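You operate a simulated robot arm through the tools that you are given. There is no shell and no other tool.

You are at the controls of a simulated robot arm. One attempt, no reset.

## Task
Swap the block in the square clear tank for the one marked SLOPED.
Fine: blue knob shut before the door opens; the old block goes on the table; door shut again.

It is judged by the outcome, as a careful person would: the job done as asked, and still so three seconds after it is handed in. It fails if anything else is knocked over, pushed out of place, dropped, spilled or broken.

## Robot
A 7-joint arm with a two-finger parallel gripper, fixed in place. Base frame: the origin is at the foot of the arm, x ahead of it, y to its left, z up; the work surface is at about z = 780. Readings come in mm, degrees, newtons and seconds.
With the tool pointing down near the work surface it reaches from about 300 to 720 mm from the base axis. Its first joint turns from -166.0 to 166.0 degrees. Payload 1.57 kg.
Tool frame: the origin (TCP) lies between the finger pads and is the grasp point; the fingertips stand 30 mm ahead of it; z points along the fingers, y is the line along which they close. Largest opening 80 mm; finger width 17, thickness 12; the body of the gripper, 40 by 82 mm, starts 80 mm behind the TCP.
Orientation is told as [roll, pitch, yaw] about the base's x, y, z axes, in that order, counted from this pose: with the fingers straight down and closing along the base's y, the tool's x points along the base's -x, its y along +y and its z along -z.

## Interface
- The arm moves only by the tool apply_moves. Its argument "commands" is a list of rows, each an object (a shift or turn left out is 0, a gripper value left out holds the last) with "xyz": the shift along the tool's x, y, z in mm, a list of three; "dr": the turn, a rotation vector about the tool's x, y, z in degrees, a list of three; "gripper": the finger opening in mm, from 0 to 80. In form: [{"xyz": [dx, dy, dz], "dr": [rx, ry, rz], "gripper": gripper}, ...]. A call has 1 to 20 rows; each row is the pose to reach, as a shift and turn from the pose commanded when the call began, along the tool's axes at that moment. A row lasts 0.2 s, in which the tool goes at most 50 mm and 8.6 degrees; a call with a longer step from one row to the next is refused whole, and so is a gripper value outside its range. A pose out of reach is approached as far as the arm can. The call stops where the force on the tool passes 90 N (or 10 N more than at its start, if that is more) or the arm is blocked; 0.2 s more then pass. Each finger travels about 72 mm/s and halts on what it meets, pressing with about 23 N; the grip force reading is that of the motor and also rises with nothing between the fingers. The clock runs only during rows and for 0.2 s after the last one: add rows that repeat a pose to give the fingers time. The reply holds the time, the measured pose of the TCP, the force on the tool along the base axes, the opening and the grip force, in the units named above and with some noise, with the torque about the TCP (base axes, N m) and any sound that the robot's microphone picked up.
- Cameras (640 x 400 px; columns grow to the right, rows downward): "scene" is fixed at [401, -649.5, 1345]; the picture's right is [1.00, -0.01, 0.00], its down [-0.00, -0.32, -0.95] and it looks along [0.01, 0.95, -0.32] (base axes); focal length 333 px, centre (320, 200). "wrist" rides on the gripper at [72, -7, -122] in the tool frame; the picture's right is [0.09, 1.00, 0.00], its down [-0.84, 0.08, -0.54] and it looks along [-0.54, 0.05, 0.84] (tool axes); focal length 238 px, centre (320, 200). There is no depth. A picture from a camera that has moved, and an enlarged one, comes with that camera's place and axes in the base frame and with its lens.
- camera(camera): a new picture of that camera. No time passes.
- slide_trunk(by): slides the trunk up (or, below 0, down) by that many mm; the arm rides with it, the base frame stays. It gives what a move gives, with no picture.
- close_up(camera, box): a new picture of the part [left, top, right, bottom] of that camera's present view, enlarged. No time passes.
- hand_in(): hands the job in; it is judged then, once.

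Places have to be worked out from the pictures, the camera data and where the tool is seen. Open the gripper and draw the arm clear of the work before you hand the job in, unless the task says otherwise.

The tools are called after ">>>" by a JSON object that holds its "name" and its "arguments". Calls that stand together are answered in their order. apply_moves: Moves the arm, as the interface text tells. Its arguments: {"type":"object","properties":{"commands":{"type":"array"}},"required":["commands"]} The other tools are called the same way: slide_trunk (by) slides the trunk up or down; camera (camera) takes a picture; close_up (camera, box) takes an enlarged picture of a part of a camera's view; hand_in () hands the job in.

At the start:

```text
time: 0.0
eef_pos: [450.6, 217.1, 1138.5]
tcp_rot: [0.0, 0.1, 0.0]
contact_force: [0.2, 0.2, 0.1]
moment: [-0.04, 0.02, 0.01]
finger_gap: 79.8
finger_force: 0.0
trunk travel left (down, up): [-50.0, 65.0]
```

scene: 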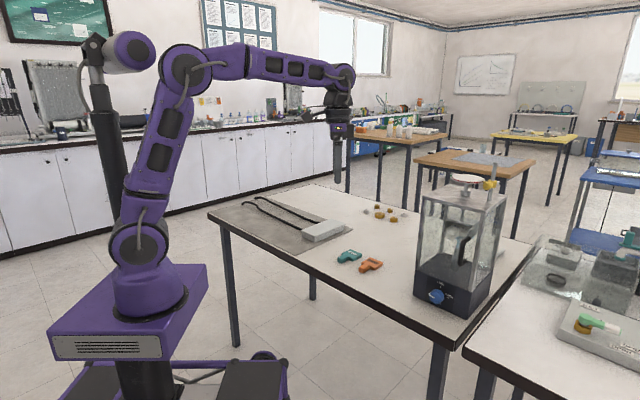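
wrist: 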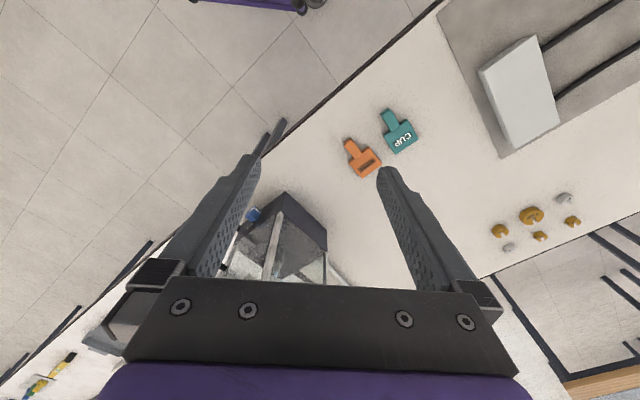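

I start by looking closely at the tank and the blocks on the table.

>>> {"name": "close_up", "arguments": {"camera": "scene", "box": [390, 150, 540, 330]}}

>>> {"name": "close_up", "arguments": {"camera": "scene", "box": [320, 190, 420, 280]}}

>>> {"name": "close_up", "arguments": {"camera": "wrist", "box": [320, 80, 440, 200]}}

>>> {"name": "close_up", "arguments": {"camera": "wrist", "box": [200, 160, 400, 300]}}

```text
2.22 times, centred on (465, 240) of scene
camera zoom: at [401.0, -649.5, 1345.0], right [1.0, -0.01, 0.0], down [0.0, -0.32, -0.95], along [0.01, 0.95, -0.32], focal length 740 px, centre (-2, 111)
```

zoom: 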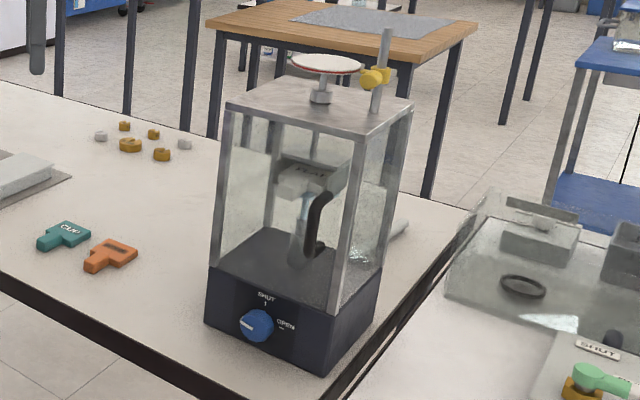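

```text
4.44 times, centred on (370, 235) of scene
camera zoom: at [401.0, -649.5, 1345.0], right [1.0, -0.01, 0.0], down [0.0, -0.32, -0.95], along [0.01, 0.95, -0.32], focal length 1480 px, centre (98, 44)
```

zoom: 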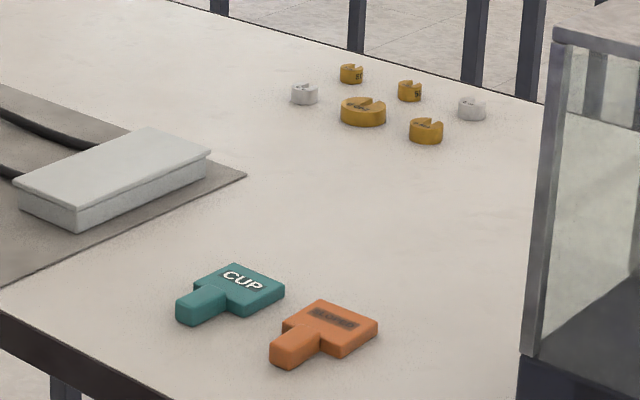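

```text
3.33 times, centred on (380, 140) of wrist
camera zoom: at [378.3, 210.5, 1259.7], right [-0.09, 1.0, 0.0], down [0.84, 0.08, 0.54], along [0.54, 0.05, -0.84], focal length 794 px, centre (120, 400)
```

zoom: 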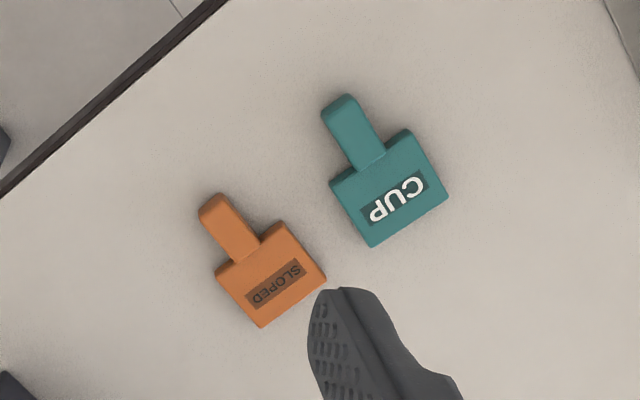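

```text
2.86 times, centred on (300, 230) of wrist
camera zoom: at [378.3, 210.5, 1259.7], right [-0.09, 1.0, 0.0], down [0.84, 0.08, 0.54], along [0.54, 0.05, -0.84], focal length 681 px, centre (377, 114)
```

zoom: 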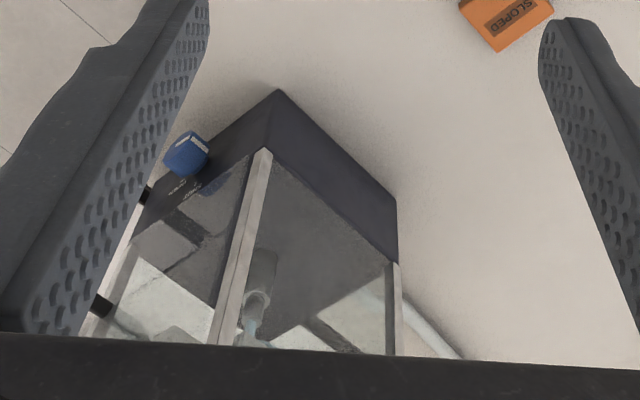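

SLOPED is the orange block at about (570, 320). The tank stands turned about 45°, with its knob face towards the robot. I'll yaw the tool 45° and move in front of the tank for a better look.

>>> {"name": "apply_moves", "arguments": {"commands": [{"xyz": [-10, -18, 0], "dr": [0, 0, -4]}, {"xyz": [-20, -36, 0], "dr": [0, 0, -8]}, {"xyz": [-30, -54, 0], "dr": [0, 0, -12]}, {"xyz": [-40, -72, 0], "dr": [0, 0, -16]}, {"xyz": [-50, -90, 0], "dr": [0, 0, -20]}, {"xyz": [-65, -110, 10], "dr": [0, 0, -24]}, {"xyz": [-80, -130, 25], "dr": [0, 0, -28]}, {"xyz": [-95, -150, 40], "dr": [0, 0, -32]}, {"xyz": [-115, -170, 60], "dr": [0, 0, -36]}, {"xyz": [-135, -190, 80], "dr": [0, 0, -40]}, {"xyz": [-150, -205, 100], "dr": [0, 0, -43]}, {"xyz": [-161, -220, 120], "dr": [0, 0, -45]}]}}

```text
time: 2.6
eef_pos: [613.5, -1.4, 1014.5]
tcp_rot: [0.0, 0.1, 45.0]
contact_force: [0.2, 0.7, -0.3]
moment: [-0.01, -0.03, 0.04]
finger_gap: 80.1
finger_force: 0.1
trunk travel left (down, up): [-50.0, 65.0]
```

The tool is yawed 45° as planned. Next I tilt it about 40° forward so the wrist camera faces the tank front.

>>> {"name": "apply_moves", "arguments": {"commands": [{"dr": [0, -8, 0]}, {"dr": [0, -16, 0]}, {"dr": [0, -24, 0]}, {"dr": [0, -32, 0]}, {"dr": [0, -40, 0]}]}}

>>> {"name": "camera", "arguments": {"camera": "wrist"}}

>>> {"name": "camera", "arguments": {"camera": "scene"}}

```text
time: 3.8
eef_pos: [612.1, -1.5, 1017.3]
tcp_rot: [0.0, -40.0, 45.2]
contact_force: [-0.3, 0.2, 0.7]
moment: [0.03, 0.01, -0.04]
finger_gap: 79.8
finger_force: 0.0
trunk travel left (down, up): [-50.0, 65.0]
```

```text
taken
camera wrist: at [521.6, -101.3, 1064.7], right [-0.75, 0.65, -0.06], down [0.15, 0.26, 0.95], along [0.64, 0.71, -0.3], focal length 238 px, centre (320, 200)
```

wrist: 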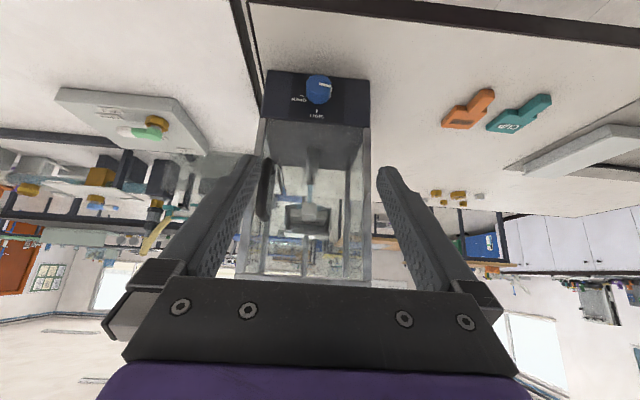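

```text
taken
```

scene: 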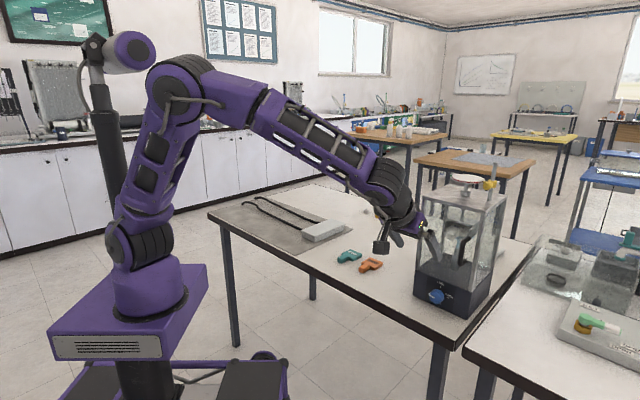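

The view is upside down because the camera is under the tool, but it is clear. I zoom in on the knob and the tank interior.

>>> {"name": "close_up", "arguments": {"camera": "wrist", "box": [270, 60, 370, 130]}}

>>> {"name": "close_up", "arguments": {"camera": "wrist", "box": [220, 120, 400, 290]}}

>>> {"name": "close_up", "arguments": {"camera": "scene", "box": [400, 160, 520, 240]}}

>>> {"name": "close_up", "arguments": {"camera": "scene", "box": [410, 240, 510, 320]}}

```text
5.71 times, centred on (320, 95) of wrist
camera zoom: at [521.6, -101.3, 1064.7], right [-0.75, 0.65, -0.06], down [0.15, 0.26, 0.95], along [0.64, 0.71, -0.3], focal length 1362 px, centre (320, 800)
```

zoom: 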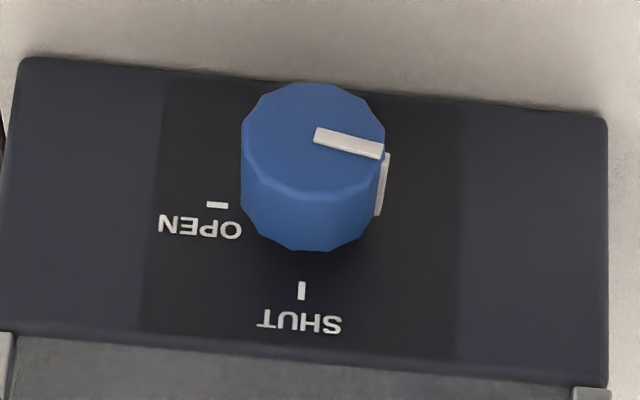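

```text
2.35 times, centred on (310, 205) of wrist
camera zoom: at [521.6, -101.3, 1064.7], right [-0.75, 0.65, -0.06], down [0.15, 0.26, 0.95], along [0.64, 0.71, -0.3], focal length 561 px, centre (344, 188)
```

zoom: 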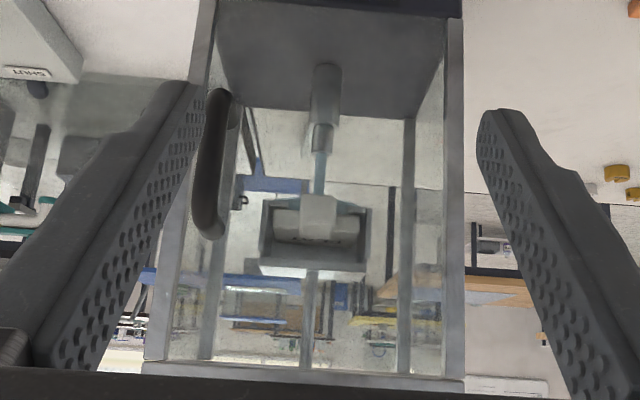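

```text
5.00 times, centred on (460, 200) of scene
camera zoom: at [401.0, -649.5, 1345.0], right [1.0, -0.01, 0.0], down [0.0, -0.32, -0.95], along [0.01, 0.95, -0.32], focal length 1665 px, centre (-380, 200)
```

zoom: 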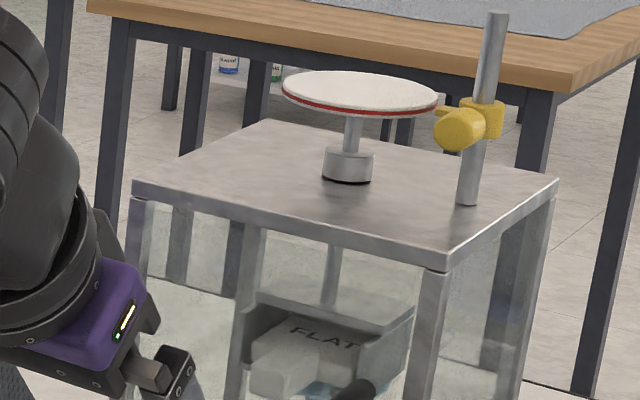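

```text
5.00 times, centred on (460, 280) of scene
camera zoom: at [401.0, -649.5, 1345.0], right [1.0, -0.01, 0.0], down [0.0, -0.32, -0.95], along [0.01, 0.95, -0.32], focal length 1665 px, centre (-380, -200)
```

zoom: 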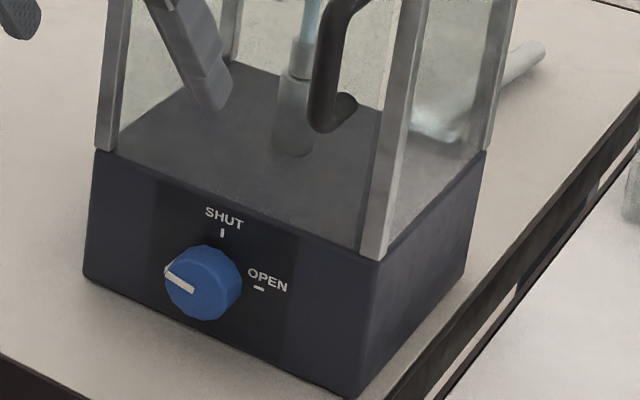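

The water jet is running: the knob's pointer is at about 9 o'clock, SHUT is at 12 and OPEN at 3. I judge the knob centre to be near (710, 91, 819). I level the tool here first and then lower it in front of the knob, off the table edge.

>>> {"name": "apply_moves", "arguments": {"commands": [{"dr": [0, -8, 0]}, {"dr": [0, -16, 0]}, {"dr": [0, -24, 0]}, {"dr": [0, -32, 0]}, {"dr": [0, -40, 0]}, {"dr": [0, -48, 0]}, {"dr": [0, -50, 0]}, {"dr": [0, -50, 0]}]}}

>>> {"name": "camera", "arguments": {"camera": "wrist"}}

>>> {"name": "camera", "arguments": {"camera": "scene"}}

```text
time: 5.6
eef_pos: [611.7, -1.7, 1017.1]
tcp_rot: [-141.7, -90.0, -173.3]
contact_force: [-0.3, 0.5, 0.5]
moment: [0.04, -0.05, -0.02]
finger_gap: 80.1
finger_force: 0.0
trunk travel left (down, up): [-50.0, 65.0]
```

```text
taken
camera wrist: at [529.9, -93.9, 945.7], right [-0.7, 0.7, -0.09], down [-0.44, -0.33, 0.84], along [0.56, 0.63, 0.54], focal length 238 px, centre (320, 200)
```

wrist: 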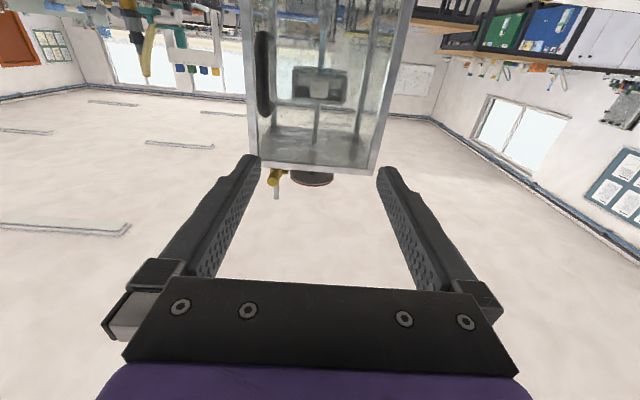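

```text
taken
```

scene: 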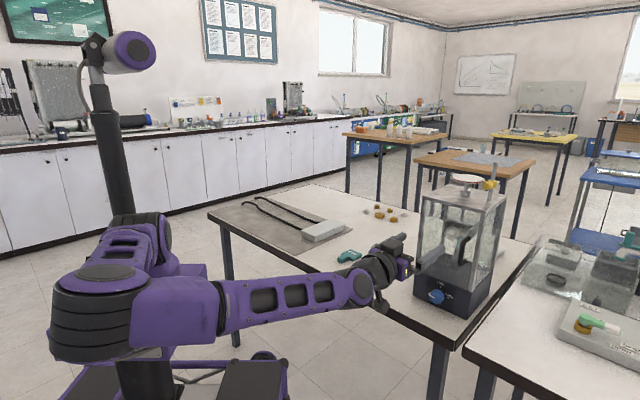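

The arm levelled with a different elbow posture, but the pose is right. I lower it to knob height, still well in front of the table edge.

>>> {"name": "apply_moves", "arguments": {"commands": [{"xyz": [25, -4, 0]}, {"xyz": [50, -4, 0]}, {"xyz": [75, -4, 0]}, {"xyz": [100, -4, 0]}, {"xyz": [125, -4, 0]}, {"xyz": [150, -4, 0]}, {"xyz": [175, -4, 0]}, {"xyz": [197, -4, 0]}, {"xyz": [197, -4, 0]}]}}

>>> {"name": "camera", "arguments": {"camera": "wrist"}}

>>> {"name": "camera", "arguments": {"camera": "scene"}}

```text
time: 7.6
eef_pos: [613.5, -3.8, 819.4]
tcp_rot: [81.3, -90.0, -36.5]
contact_force: [-0.1, 0.6, 0.2]
moment: [0.02, -0.03, -0.02]
finger_gap: 79.9
finger_force: 0.1
trunk travel left (down, up): [-50.0, 65.0]
```

```text
taken
camera wrist: at [531.9, -96.0, 747.0], right [-0.7, 0.7, -0.09], down [-0.44, -0.33, 0.84], along [0.56, 0.63, 0.54], focal length 238 px, centre (320, 200)
```

wrist: 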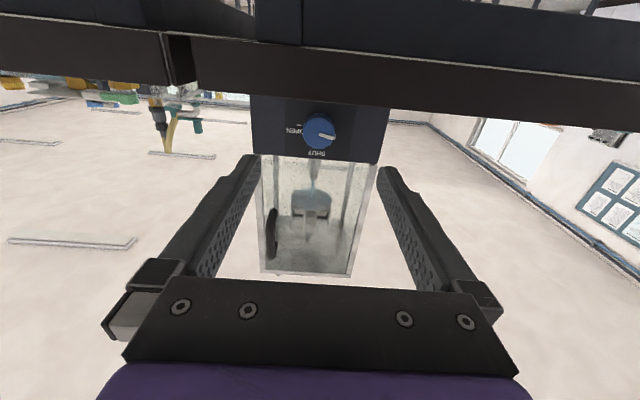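

```text
taken
```

scene: 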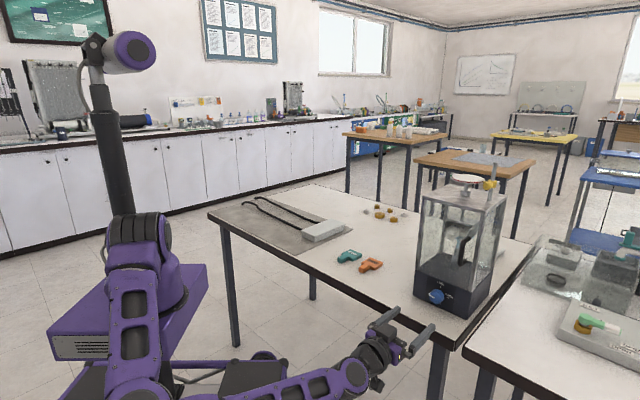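

The fingers are at knob height. I zoom in to fine-align with the knob and read its pointer.

>>> {"name": "close_up", "arguments": {"camera": "wrist", "box": [270, 100, 370, 162]}}

>>> {"name": "close_up", "arguments": {"camera": "scene", "box": [370, 260, 480, 340]}}

```text
6.40 times, centred on (320, 131) of wrist
camera zoom: at [531.9, -96.0, 747.0], right [-0.7, 0.7, -0.09], down [-0.44, -0.33, 0.84], along [0.56, 0.63, 0.54], focal length 1525 px, centre (320, 642)
```

zoom: 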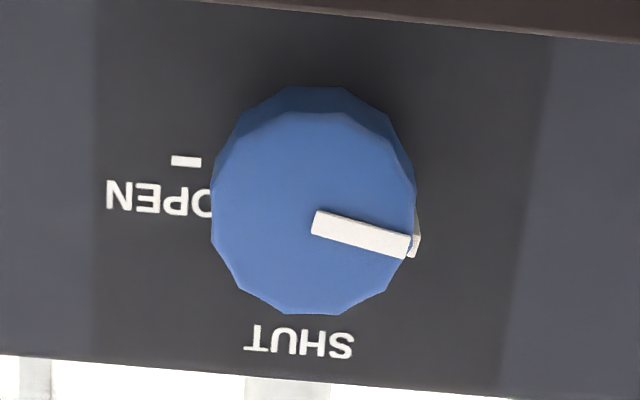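

```text
5.00 times, centred on (425, 300) of scene
camera zoom: at [401.0, -649.5, 1345.0], right [1.0, -0.01, 0.0], down [0.0, -0.32, -0.95], along [0.01, 0.95, -0.32], focal length 1665 px, centre (-205, -300)
```

zoom: 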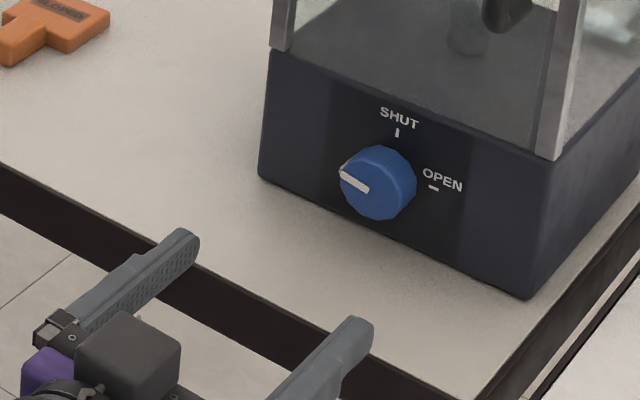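

The knob axis sits about 6 mm above the tool axis, and the pointer needs roughly 81° clockwise to reach SHUT. I align with the knob, roll −40°, narrow the opening to 60 and advance to just in front of the knob.

>>> {"name": "apply_moves", "arguments": {"commands": [{"xyz": [-5.5, -1, 0], "dr": [0, 0, -8], "gripper": 60}, {"xyz": [-5.5, -1, 0], "dr": [0, 0, -16]}, {"xyz": [-5.5, -1, 15], "dr": [0, 0, -24]}, {"xyz": [-5.5, -1, 30], "dr": [0, 0, -32]}, {"xyz": [-5.5, -1, 45], "dr": [0, 0, -40]}, {"xyz": [-5.5, -1, 60], "dr": [0, 0, -40]}, {"xyz": [-5.5, -1, 75], "dr": [0, 0, -40]}, {"xyz": [-5.5, -1, 90], "dr": [0, 0, -40]}, {"xyz": [-5.5, -1, 98], "dr": [0, 0, -40]}, {"xyz": [-5.5, -1, 98], "dr": [0, 0, -40]}]}}

>>> {"name": "camera", "arguments": {"camera": "wrist"}}

>>> {"name": "close_up", "arguments": {"camera": "scene", "box": [370, 250, 480, 340]}}

>>> {"name": "camera", "arguments": {"camera": "scene"}}

```text
time: 9.8
eef_pos: [683.2, 63.5, 825.4]
tcp_rot: [-90.0, -50.0, 135.0]
contact_force: [-0.8, -0.1, -0.2]
moment: [0.0, -0.02, 0.01]
finger_gap: 60.2
finger_force: 0.0
trunk travel left (down, up): [-50.0, 65.0]
```

```text
taken
camera wrist: at [633.4, -59.0, 774.9], right [-0.5, 0.5, -0.71], down [-0.81, 0.04, 0.59], along [0.32, 0.87, 0.38], focal length 238 px, centre (320, 200)
```

wrist: 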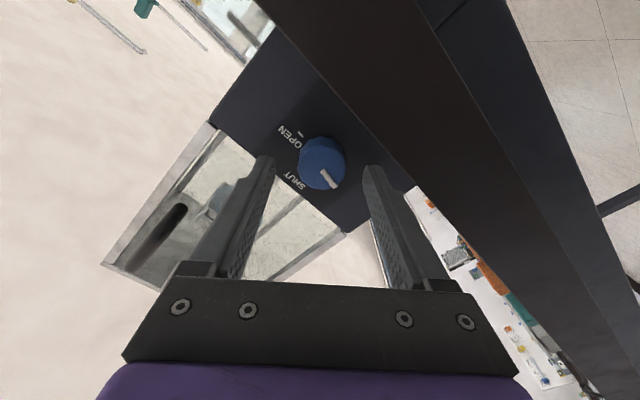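

```text
4.44 times, centred on (425, 295) of scene
camera zoom: at [401.0, -649.5, 1345.0], right [1.0, -0.01, 0.0], down [0.0, -0.32, -0.95], along [0.01, 0.95, -0.32], focal length 1480 px, centre (-147, -222)
```

zoom: 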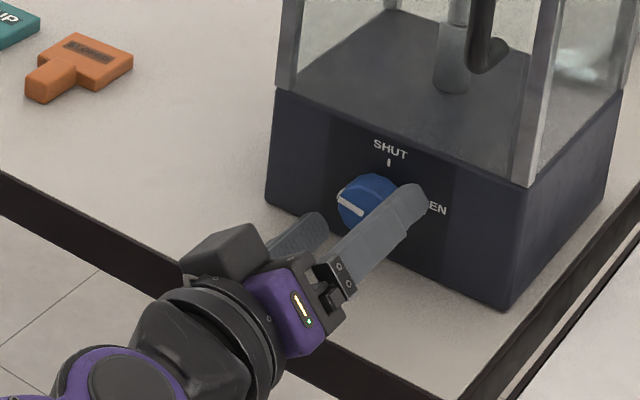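

```text
taken
```

scene: 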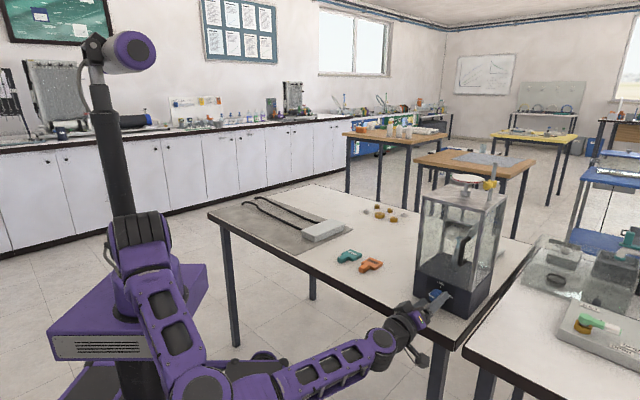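

The knob is centred between the fingertips, its face about 12 mm ahead of them. I advance 25 mm and close on it.

>>> {"name": "apply_moves", "arguments": {"commands": [{"xyz": [0, 1, 8]}, {"xyz": [0, 1, 16]}, {"xyz": [0, 1, 25]}, {"xyz": [0, 1, 25], "gripper": 45}, {"xyz": [0, 1, 25], "gripper": 20}, {"xyz": [0, 1, 25], "gripper": 20}, {"xyz": [0, 1, 25], "gripper": 20}]}}

>>> {"name": "camera", "arguments": {"camera": "wrist"}}

>>> {"name": "close_up", "arguments": {"camera": "scene", "box": [370, 250, 480, 340]}}

```text
time: 11.4
eef_pos: [700.3, 81.4, 824.4]
tcp_rot: [-90.1, -50.1, 134.9]
contact_force: [-32.3, -21.8, -11.7]
moment: [-0.36, 0.44, 0.45]
finger_gap: 33.2
finger_force: 41.9
trunk travel left (down, up): [-50.0, 65.0]
```

```text
taken
camera wrist: at [649.5, -42.1, 773.3], right [-0.5, 0.5, -0.71], down [-0.81, 0.04, 0.59], along [0.32, 0.87, 0.38], focal length 238 px, centre (320, 200)
```

wrist: 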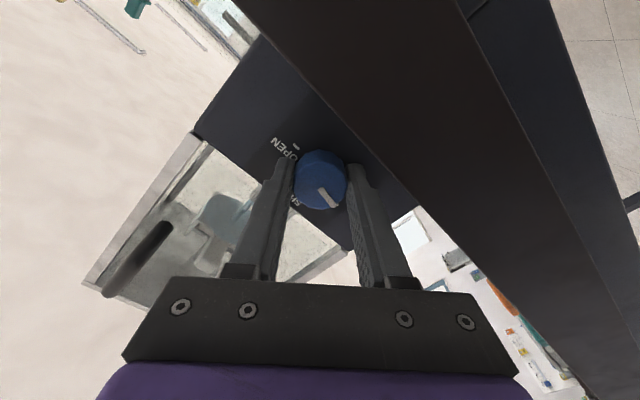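

```text
4.44 times, centred on (425, 295) of scene
camera zoom: at [401.0, -649.5, 1345.0], right [1.0, -0.01, 0.0], down [0.0, -0.32, -0.95], along [0.01, 0.95, -0.32], focal length 1480 px, centre (-147, -222)
```

zoom: 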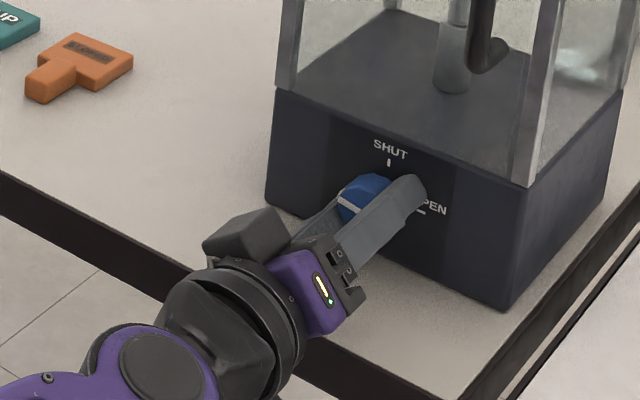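

About 39 N is pushing back along the approach axis, so the tips are just touching the panel; the tank hasn't moved. I open slightly, back off 4 mm and grip again.

>>> {"name": "apply_moves", "arguments": {"commands": [{"xyz": [0, 0, 0], "gripper": 44}, {"xyz": [0, 0, -4], "gripper": 44}, {"xyz": [0, 0, -4], "gripper": 44}, {"xyz": [0, 0, -4], "gripper": 20}, {"xyz": [0, 0, -4], "gripper": 20}, {"xyz": [0, 0, -4], "gripper": 20}]}}

>>> {"name": "close_up", "arguments": {"camera": "wrist", "box": [250, 120, 390, 230]}}

```text
time: 12.8
eef_pos: [696.8, 81.0, 827.3]
tcp_rot: [-90.1, -50.0, 135.2]
contact_force: [15.0, 9.0, 10.4]
moment: [0.4, -0.52, 0.29]
finger_gap: 33.3
finger_force: 41.6
trunk travel left (down, up): [-50.0, 65.0]
```

```text
3.64 times, centred on (320, 175) of wrist
camera zoom: at [647.9, -42.2, 774.8], right [-0.5, 0.5, -0.71], down [-0.81, 0.04, 0.59], along [0.32, 0.87, 0.38], focal length 867 px, centre (320, 291)
```

zoom: 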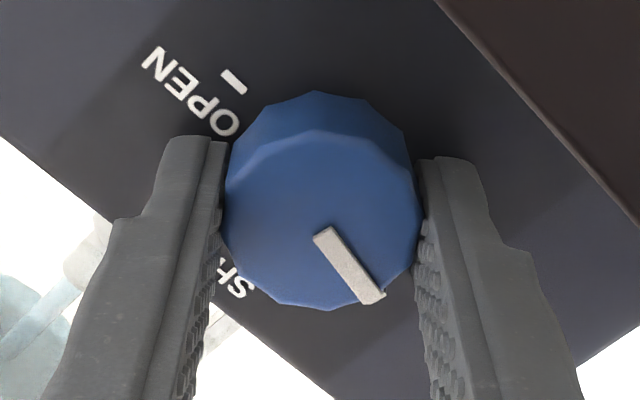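

The knob is held with small forces. Now I turn it clockwise by about 81° about the tool axis.

>>> {"name": "apply_moves", "arguments": {"commands": [{"dr": [0, 0, 6]}, {"dr": [0, 0, 12]}, {"dr": [0, 0, 18]}, {"dr": [0, 0, 24]}, {"dr": [0, 0, 30]}, {"dr": [0, 0, 36]}, {"dr": [0, 0, 42]}]}}

>>> {"name": "close_up", "arguments": {"camera": "wrist", "box": [250, 120, 390, 230]}}

>>> {"name": "close_up", "arguments": {"camera": "scene", "box": [370, 230, 480, 320]}}

```text
time: 14.4
eef_pos: [697.7, 77.7, 824.3]
tcp_rot: [90.1, -87.9, -45.1]
contact_force: [2.1, 5.2, 7.7]
moment: [-0.26, 0.23, 0.08]
finger_gap: 32.6
finger_force: 41.0
trunk travel left (down, up): [-50.0, 65.0]
```

```text
3.64 times, centred on (320, 175) of wrist
camera zoom: at [614.6, -10.7, 753.2], right [-0.71, 0.71, -0.06], down [-0.42, -0.35, 0.84], along [0.57, 0.62, 0.54], focal length 867 px, centre (320, 291)
```

zoom: 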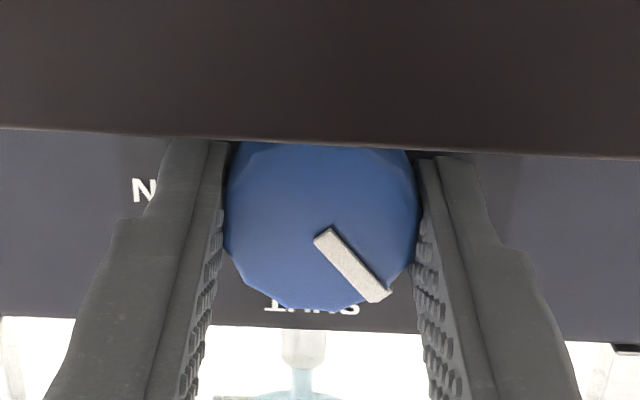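

```text
4.44 times, centred on (425, 275) of scene
camera zoom: at [401.0, -649.5, 1345.0], right [1.0, -0.01, 0.0], down [0.0, -0.32, -0.95], along [0.01, 0.95, -0.32], focal length 1480 px, centre (-147, -133)
```

zoom: 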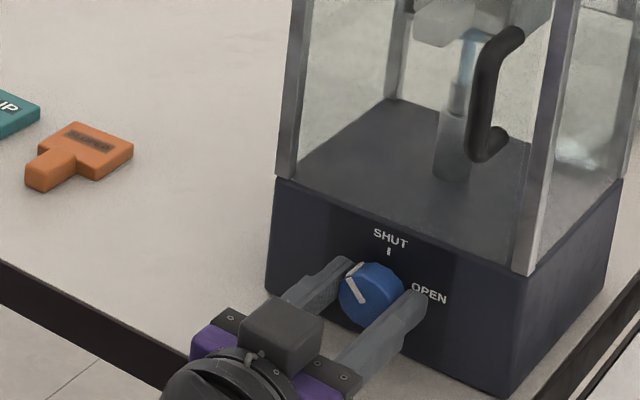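

The knob turned with the fingers, and about 40° remain. I keep turning to bring the pointer to SHUT.

>>> {"name": "apply_moves", "arguments": {"commands": [{"dr": [0, 0, 6]}, {"dr": [0, 0, 12]}, {"dr": [0, 0, 18]}, {"dr": [0, 0, 24]}, {"dr": [0, 0, 30]}, {"dr": [0, 0, 36]}, {"dr": [0, 0, 40]}]}}

>>> {"name": "camera", "arguments": {"camera": "wrist"}}

>>> {"name": "close_up", "arguments": {"camera": "scene", "box": [370, 230, 480, 320]}}

```text
time: 16.0
eef_pos: [698.3, 78.2, 825.5]
tcp_rot: [89.8, -48.0, -45.0]
contact_force: [1.0, -2.2, -2.4]
moment: [-0.42, 0.36, 0.81]
finger_gap: 32.7
finger_force: 40.7
trunk travel left (down, up): [-50.0, 65.0]
```

```text
taken
camera wrist: at [581.6, 22.3, 767.4], right [-0.56, 0.57, 0.6], down [-0.03, -0.74, 0.67], along [0.82, 0.36, 0.43], focal length 238 px, centre (320, 200)
```

wrist: 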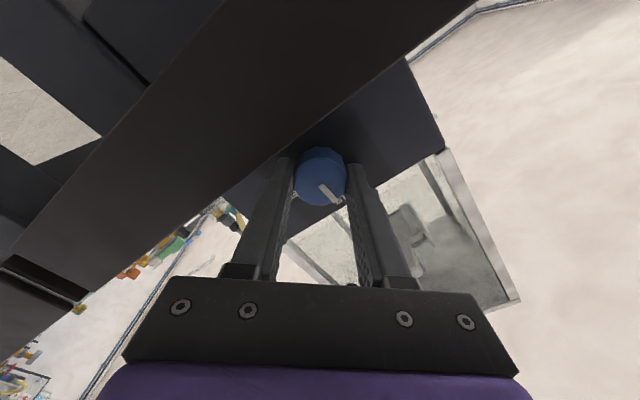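

```text
4.44 times, centred on (425, 275) of scene
camera zoom: at [401.0, -649.5, 1345.0], right [1.0, -0.01, 0.0], down [0.0, -0.32, -0.95], along [0.01, 0.95, -0.32], focal length 1480 px, centre (-147, -133)
```

zoom: 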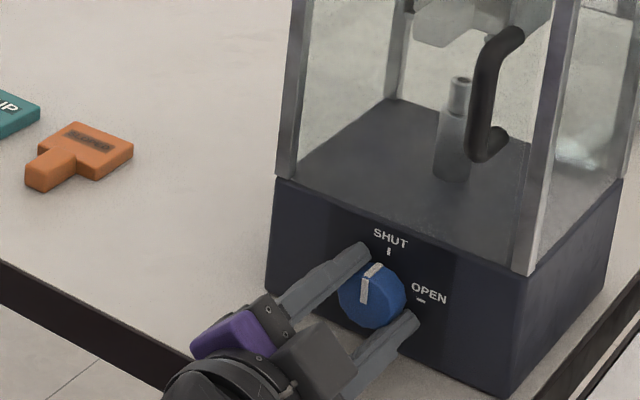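

The jet has stopped and the pointer is near SHUT. I open slightly, back straight off, and check the pointer closely.

>>> {"name": "apply_moves", "arguments": {"commands": [{"gripper": 46}, {"gripper": 46}, {"xyz": [0, 0, -15], "gripper": 46}, {"xyz": [0, 0, -35], "gripper": 46}, {"xyz": [0, 0, -55], "gripper": 46}, {"xyz": [0, 0, -75]}, {"xyz": [0, 0, -75]}]}}

>>> {"name": "close_up", "arguments": {"camera": "wrist", "box": [260, 100, 400, 190]}}

>>> {"name": "close_up", "arguments": {"camera": "scene", "box": [400, 260, 480, 320]}}

```text
time: 17.6
eef_pos: [645.1, 27.0, 823.1]
tcp_rot: [90.1, -48.0, -45.0]
contact_force: [0.5, 0.3, 0.2]
moment: [0.03, -0.04, 0.01]
finger_gap: 45.9
finger_force: 0.0
trunk travel left (down, up): [-50.0, 65.0]
```

```text
4.44 times, centred on (330, 145) of wrist
camera zoom: at [527.5, -29.1, 766.3], right [-0.57, 0.57, 0.6], down [-0.03, -0.74, 0.67], along [0.82, 0.37, 0.43], focal length 1059 px, centre (276, 444)
```

zoom: 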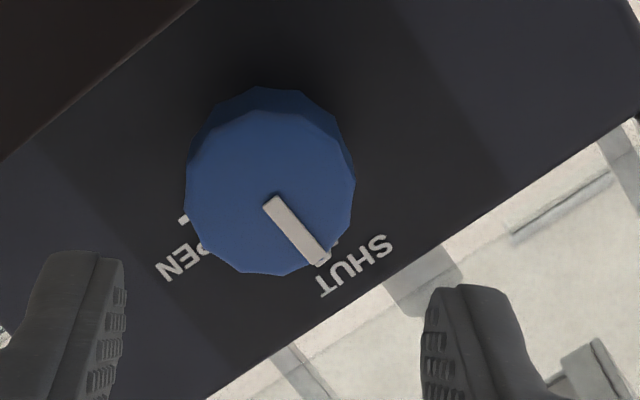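

```text
6.67 times, centred on (440, 290) of scene
camera zoom: at [401.0, -649.5, 1345.0], right [1.0, -0.01, 0.0], down [0.0, -0.32, -0.95], along [0.01, 0.95, -0.32], focal length 2220 px, centre (-480, -400)
```

zoom: 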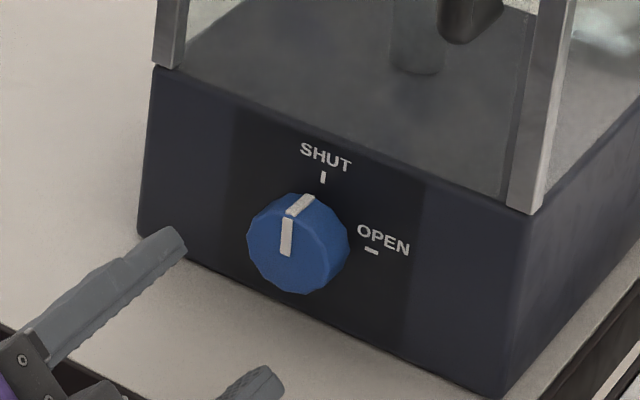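

The pointer is exactly on SHUT and the jet is off. Now I examine the door and its handle.

>>> {"name": "close_up", "arguments": {"camera": "scene", "box": [405, 175, 515, 285]}}

>>> {"name": "close_up", "arguments": {"camera": "scene", "box": [430, 210, 490, 260]}}

>>> {"name": "camera", "arguments": {"camera": "wrist"}}

>>> {"name": "camera", "arguments": {"camera": "scene"}}

```text
3.64 times, centred on (460, 230) of scene
camera zoom: at [401.0, -649.5, 1345.0], right [1.0, -0.01, 0.0], down [0.0, -0.32, -0.95], along [0.01, 0.95, -0.32], focal length 1211 px, centre (-189, 91)
```

zoom: 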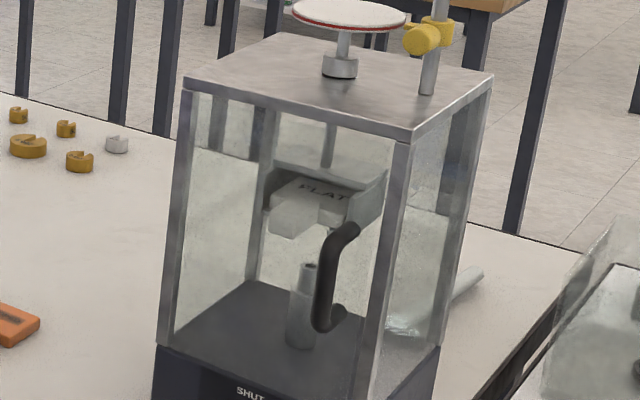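

```text
8.00 times, centred on (460, 235) of scene
camera zoom: at [401.0, -649.5, 1345.0], right [1.0, -0.01, 0.0], down [0.0, -0.32, -0.95], along [0.01, 0.95, -0.32], focal length 2664 px, centre (-800, -80)
```

zoom: 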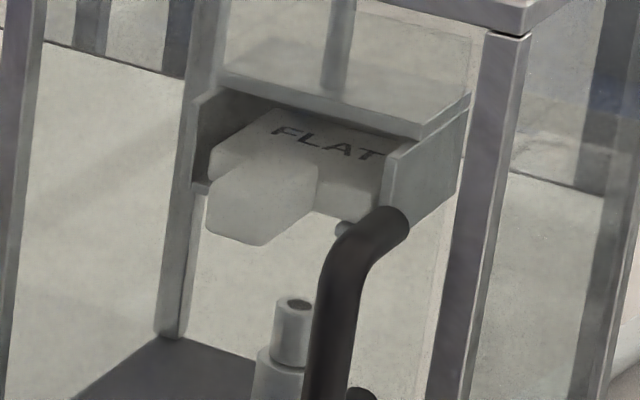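

```text
taken
camera wrist: at [527.5, -29.1, 766.3], right [-0.57, 0.57, 0.6], down [-0.03, -0.74, 0.67], along [0.82, 0.37, 0.43], focal length 238 px, centre (320, 200)
```

wrist: 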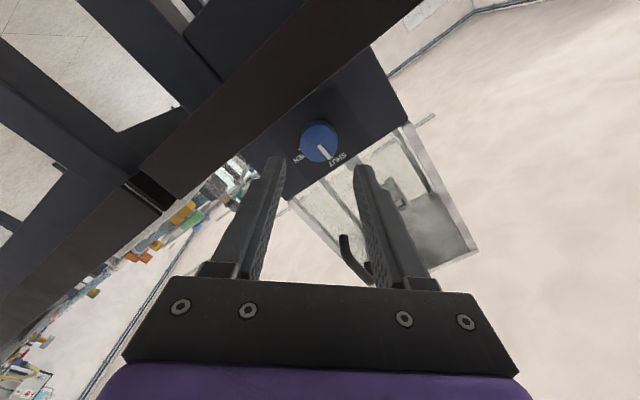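

```text
taken
```

scene: 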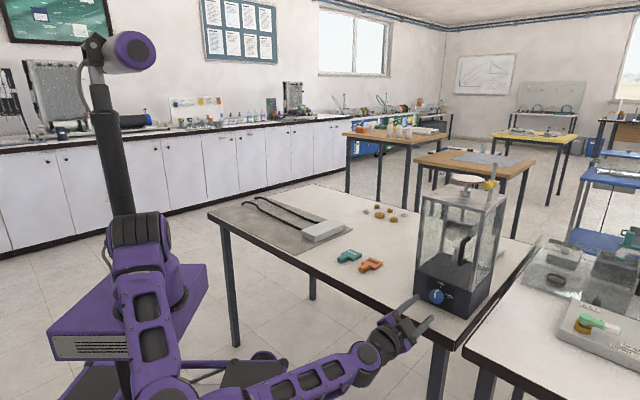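

I zoom in on the door edges to find which side is hinged.

>>> {"name": "close_up", "arguments": {"camera": "scene", "box": [415, 190, 455, 215]}}

>>> {"name": "close_up", "arguments": {"camera": "scene", "box": [460, 195, 500, 220]}}

>>> {"name": "close_up", "arguments": {"camera": "scene", "box": [405, 250, 445, 275]}}

>>> {"name": "close_up", "arguments": {"camera": "scene", "box": [445, 265, 485, 290]}}

```text
16.00 times, centred on (435, 202) of scene
camera zoom: at [401.0, -649.5, 1345.0], right [1.0, -0.01, 0.0], down [0.0, -0.32, -0.95], along [0.01, 0.95, -0.32], focal length 5328 px, centre (-1520, 160)
```

zoom: 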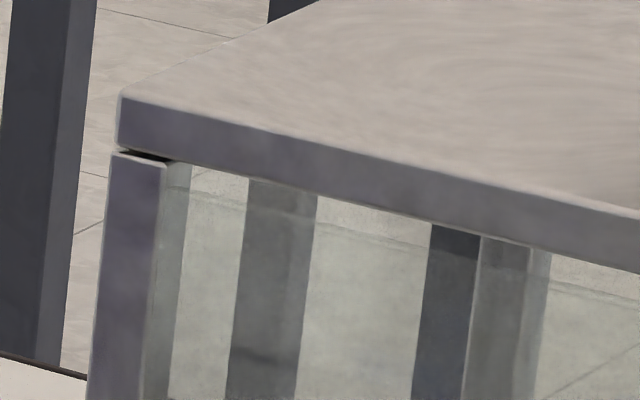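

```text
16.00 times, centred on (480, 208) of scene
camera zoom: at [401.0, -649.5, 1345.0], right [1.0, -0.01, 0.0], down [0.0, -0.32, -0.95], along [0.01, 0.95, -0.32], focal length 5328 px, centre (-2240, 80)
```

zoom: 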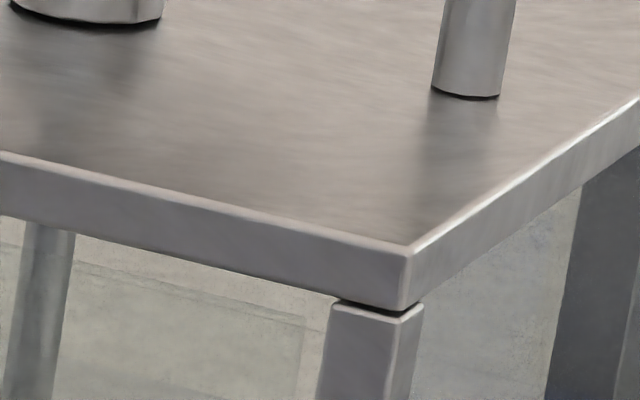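

```text
16.00 times, centred on (425, 262) of scene
camera zoom: at [401.0, -649.5, 1345.0], right [1.0, -0.01, 0.0], down [0.0, -0.32, -0.95], along [0.01, 0.95, -0.32], focal length 5328 px, centre (-1360, -800)
```

zoom: 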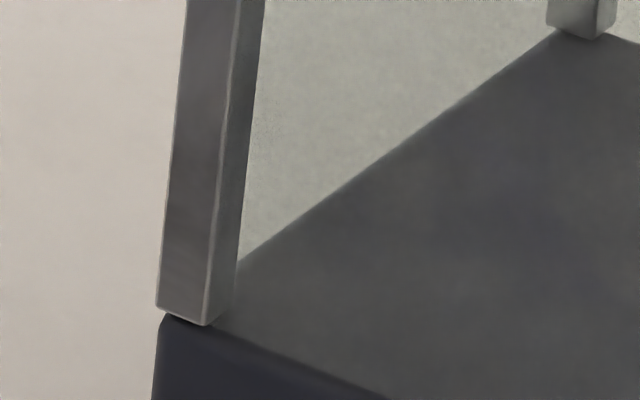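

```text
16.00 times, centred on (465, 278) of scene
camera zoom: at [401.0, -649.5, 1345.0], right [1.0, -0.01, 0.0], down [0.0, -0.32, -0.95], along [0.01, 0.95, -0.32], focal length 5328 px, centre (-2000, -1040)
```

zoom: 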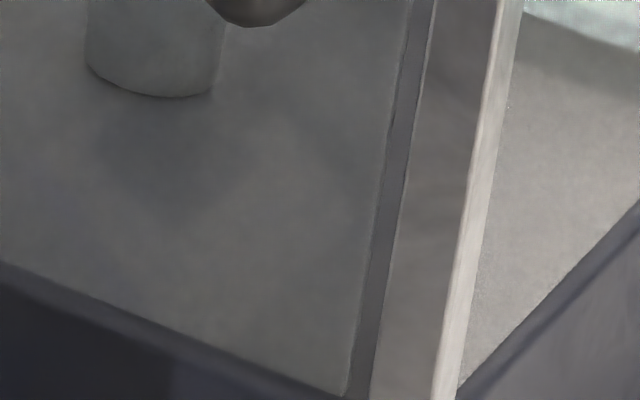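

There is no visible hinge hardware, but the handle is on the right side, so I take the door to be hinged on the left. I judge the handle bar to be at about (733, 38), z 942–1008. I back off, undo the roll and open the fingers.

>>> {"name": "apply_moves", "arguments": {"commands": [{"xyz": [0, 0, -15], "dr": [0, 0, -8]}, {"xyz": [0, 0, -30], "dr": [0, 0, -16]}, {"xyz": [0, 0, -45], "dr": [0, 0, -24]}, {"xyz": [0, 0, -45], "dr": [0, 0, -32]}, {"xyz": [0, 0, -45], "dr": [0, 0, -40]}, {"xyz": [0, 0, -45], "dr": [0, 0, -42]}, {"xyz": [0, 0, -45], "dr": [0, 0, -42]}]}}

```text
time: 19.2
eef_pos: [613.8, -5.4, 825.2]
tcp_rot: [-90.2, -89.9, 135.2]
contact_force: [1.5, 0.5, -0.9]
moment: [0.02, 0.0, 0.0]
finger_gap: 46.3
finger_force: 0.1
trunk travel left (down, up): [-50.0, 65.0]
```

Now I raise to handle height, shift right in front of the handle, and pitch the tool 25° down.

>>> {"name": "apply_moves", "arguments": {"commands": [{"xyz": [-25, 0, 0], "dr": [0, 3, 0]}, {"xyz": [-50, 0, 0], "dr": [0, 6, 0]}, {"xyz": [-75, -8, 0], "dr": [0, 10, 0]}, {"xyz": [-100, -16, 0], "dr": [0, 14, 0]}, {"xyz": [-125, -25, 0], "dr": [0, 18, 0]}, {"xyz": [-150, -35, 0], "dr": [0, 21, 0]}, {"xyz": [-170, -45, 10], "dr": [0, 25, 0]}, {"xyz": [-182, -53.5, 25], "dr": [0, 25, 0]}, {"xyz": [-182, -53.5, 25], "dr": [0, 25, 0]}]}}

>>> {"name": "camera", "arguments": {"camera": "wrist"}}

>>> {"name": "camera", "arguments": {"camera": "scene"}}

```text
time: 21.2
eef_pos: [668.0, -26.1, 1006.3]
tcp_rot: [0.0, -65.1, 45.0]
contact_force: [0.1, 0.0, -0.3]
moment: [0.0, -0.01, -0.02]
finger_gap: 45.8
finger_force: 0.1
trunk travel left (down, up): [-50.0, 65.0]
```

```text
taken
camera wrist: at [572.7, -132.1, 992.7], right [-0.73, 0.68, -0.08], down [-0.15, -0.04, 0.99], along [0.66, 0.74, 0.13], focal length 238 px, centre (320, 200)
```

wrist: 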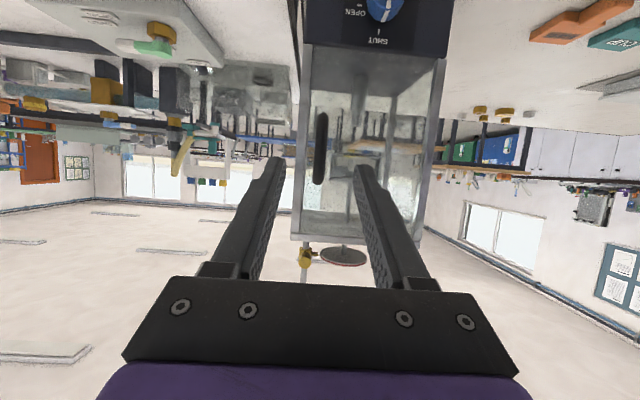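

```text
taken
```

scene: 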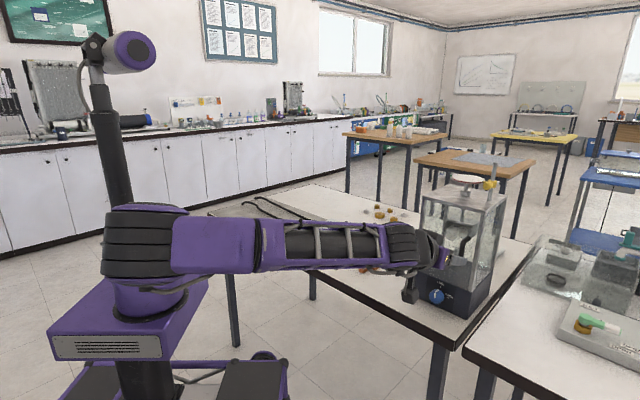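

The handle bar is laterally centred between the fingers, at z 941–1007 and about 91 mm ahead. I advance to straddle it without closing.

>>> {"name": "apply_moves", "arguments": {"commands": [{"xyz": [-9.3, 0.4, 20]}, {"xyz": [-9.3, 0.4, 40]}, {"xyz": [-9.3, 0.4, 60]}, {"xyz": [-9.3, 0.4, 75]}, {"xyz": [-9.3, 0.4, 86]}, {"xyz": [-9.3, 0.4, 86]}]}}

>>> {"name": "camera", "arguments": {"camera": "wrist"}}

>>> {"name": "close_up", "arguments": {"camera": "scene", "box": [390, 180, 510, 290]}}

```text
time: 22.6
eef_pos: [724.9, 31.4, 978.3]
tcp_rot: [0.0, -65.0, 45.1]
contact_force: [-0.1, 0.1, -0.9]
moment: [-0.02, 0.0, -0.03]
finger_gap: 45.9
finger_force: 0.1
trunk travel left (down, up): [-50.0, 65.0]
```

```text
taken
camera wrist: at [631.0, -73.7, 965.1], right [-0.73, 0.68, -0.08], down [-0.15, -0.04, 0.99], along [0.66, 0.73, 0.13], focal length 238 px, centre (320, 200)
```

wrist: 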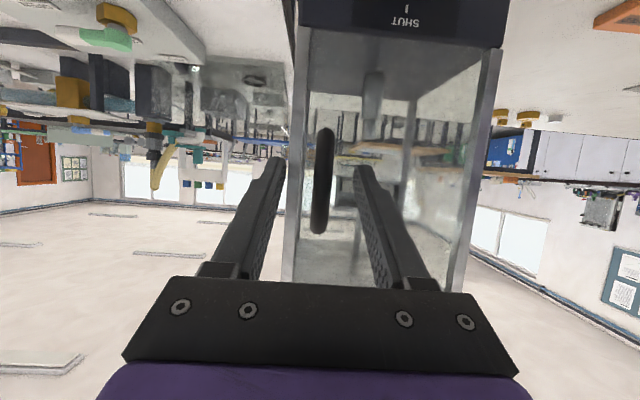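

```text
3.64 times, centred on (450, 235) of scene
camera zoom: at [401.0, -649.5, 1345.0], right [1.0, -0.01, 0.0], down [0.0, -0.32, -0.95], along [0.01, 0.95, -0.32], focal length 1211 px, centre (-153, 73)
```

zoom: 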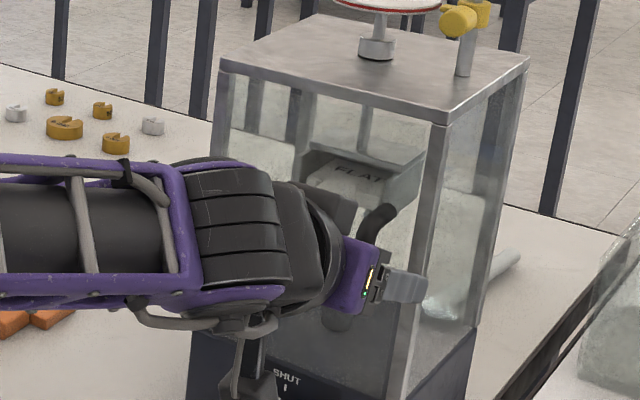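

The bar is between the fingers, about 14 mm ahead of the TCP. I close on it.

>>> {"name": "apply_moves", "arguments": {"commands": [{"xyz": [0, -0.4, 2], "gripper": 25}, {"xyz": [0, -0.4, 2], "gripper": 5}, {"xyz": [0, -0.4, 2], "gripper": 5}, {"xyz": [0, -0.4, 2], "gripper": 5}]}}

>>> {"name": "close_up", "arguments": {"camera": "wrist", "box": [240, 100, 400, 260]}}

```text
time: 23.6
eef_pos: [727.6, 32.9, 977.2]
tcp_rot: [0.1, -65.0, 45.1]
contact_force: [-7.8, 7.0, -1.6]
moment: [0.05, 0.01, 0.13]
finger_gap: 11.7
finger_force: 28.9
trunk travel left (down, up): [-50.0, 65.0]
```

```text
2.50 times, centred on (320, 180) of wrist
camera zoom: at [632.2, -71.0, 965.0], right [-0.73, 0.67, -0.08], down [-0.15, -0.04, 0.99], along [0.66, 0.74, 0.13], focal length 596 px, centre (320, 250)
```

zoom: 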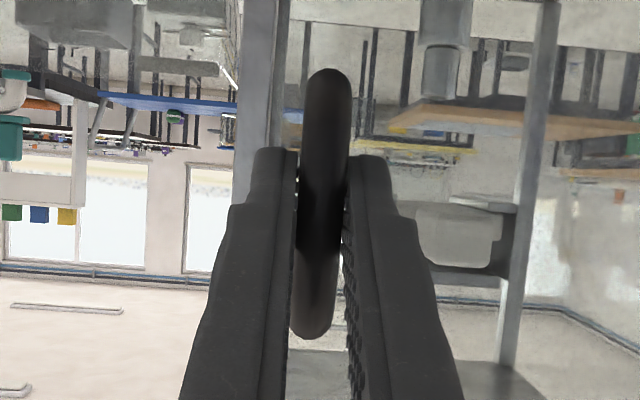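

The bar is gripped. I test-pull along a left-hinge arc of about 6°, yawing with the door, and watch the forces.

>>> {"name": "apply_moves", "arguments": {"commands": [{"xyz": [1.8, 2.0, -3.9], "dr": [1.8, 0, 0.85]}, {"xyz": [3.6, 3.9, -7.7], "dr": [3.6, 0, 1.7]}, {"xyz": [5.4, 6.0, -11.6], "dr": [5.4, 0, 2.5]}]}}

>>> {"name": "camera", "arguments": {"camera": "wrist"}}

>>> {"name": "close_up", "arguments": {"camera": "scene", "box": [390, 180, 510, 290]}}

```text
time: 24.4
eef_pos: [714.5, 29.8, 978.7]
tcp_rot: [-0.2, -65.0, 39.1]
contact_force: [-5.1, 10.3, -2.9]
moment: [0.1, -0.05, 0.1]
finger_gap: 11.2
finger_force: 28.8
trunk travel left (down, up): [-50.0, 65.0]
```

```text
taken
camera wrist: at [609.2, -65.8, 965.0], right [-0.66, 0.75, -0.08], down [-0.16, -0.03, 0.99], along [0.74, 0.66, 0.13], focal length 238 px, centre (320, 200)
```

wrist: 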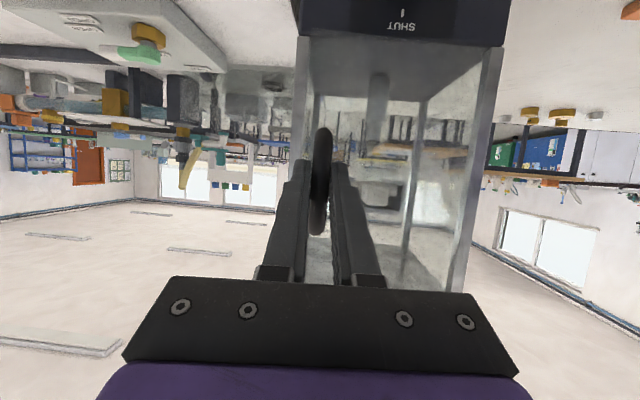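

```text
3.64 times, centred on (450, 235) of scene
camera zoom: at [401.0, -649.5, 1345.0], right [1.0, -0.01, 0.0], down [0.0, -0.32, -0.95], along [0.01, 0.95, -0.32], focal length 1211 px, centre (-153, 73)
```

zoom: 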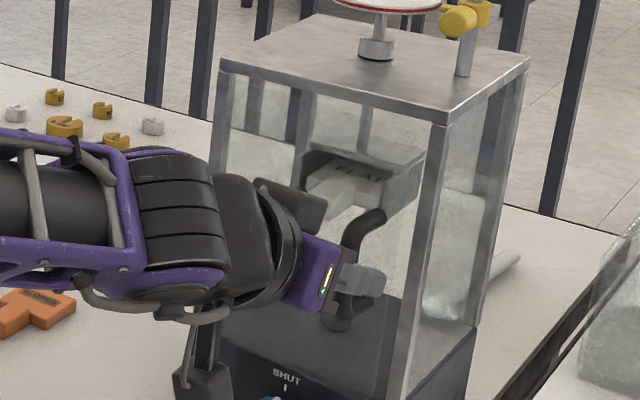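

The door moves with the hand with little force, so the left hinge is confirmed and the tank is unmoved. I continue the arc to about 48°.

>>> {"name": "apply_moves", "arguments": {"commands": [{"xyz": [5.4, 5.9, -11.5], "dr": [5.44, 0, 2.54]}, {"xyz": [10.45, 13.15, -22.4], "dr": [10.88, 0, 5.07]}, {"xyz": [15.2, 21.6, -32.5], "dr": [16.31, 0, 7.61]}, {"xyz": [19.5, 31.2, -41.8], "dr": [21.75, 0, 10.14]}, {"xyz": [23.4, 41.7, -50.2], "dr": [27.19, 0, 12.68]}, {"xyz": [26.8, 53.2, -57.4], "dr": [32.63, 0, 15.21]}, {"xyz": [29.7, 65.5, -63.6], "dr": [38.06, 0, 17.75]}]}}

>>> {"name": "camera", "arguments": {"camera": "wrist"}}

>>> {"name": "camera", "arguments": {"camera": "scene"}}

```text
time: 26.0
eef_pos: [619.6, 33.4, 978.6]
tcp_rot: [0.2, -65.2, -3.3]
contact_force: [-4.9, -10.8, -0.2]
moment: [-0.04, 0.14, -0.06]
finger_gap: 11.7
finger_force: 29.2
trunk travel left (down, up): [-50.0, 65.0]
```

```text
taken
camera wrist: at [478.0, 33.9, 965.3], right [0.02, 1.0, -0.08], down [-0.13, 0.08, 0.99], along [0.99, -0.01, 0.13], focal length 238 px, centre (320, 200)
```

wrist: 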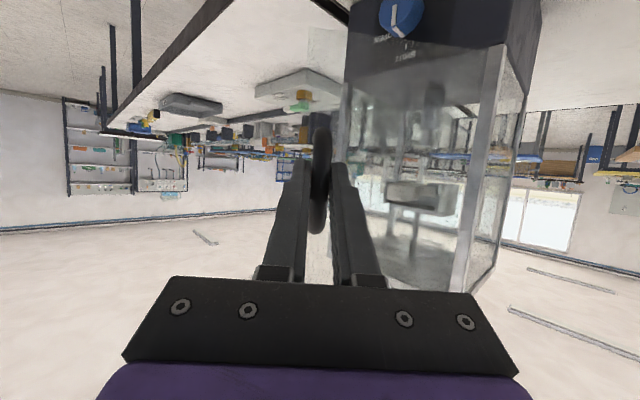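

```text
taken
```

scene: 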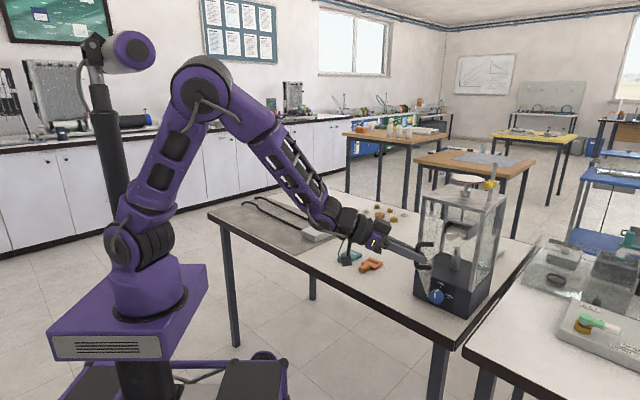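

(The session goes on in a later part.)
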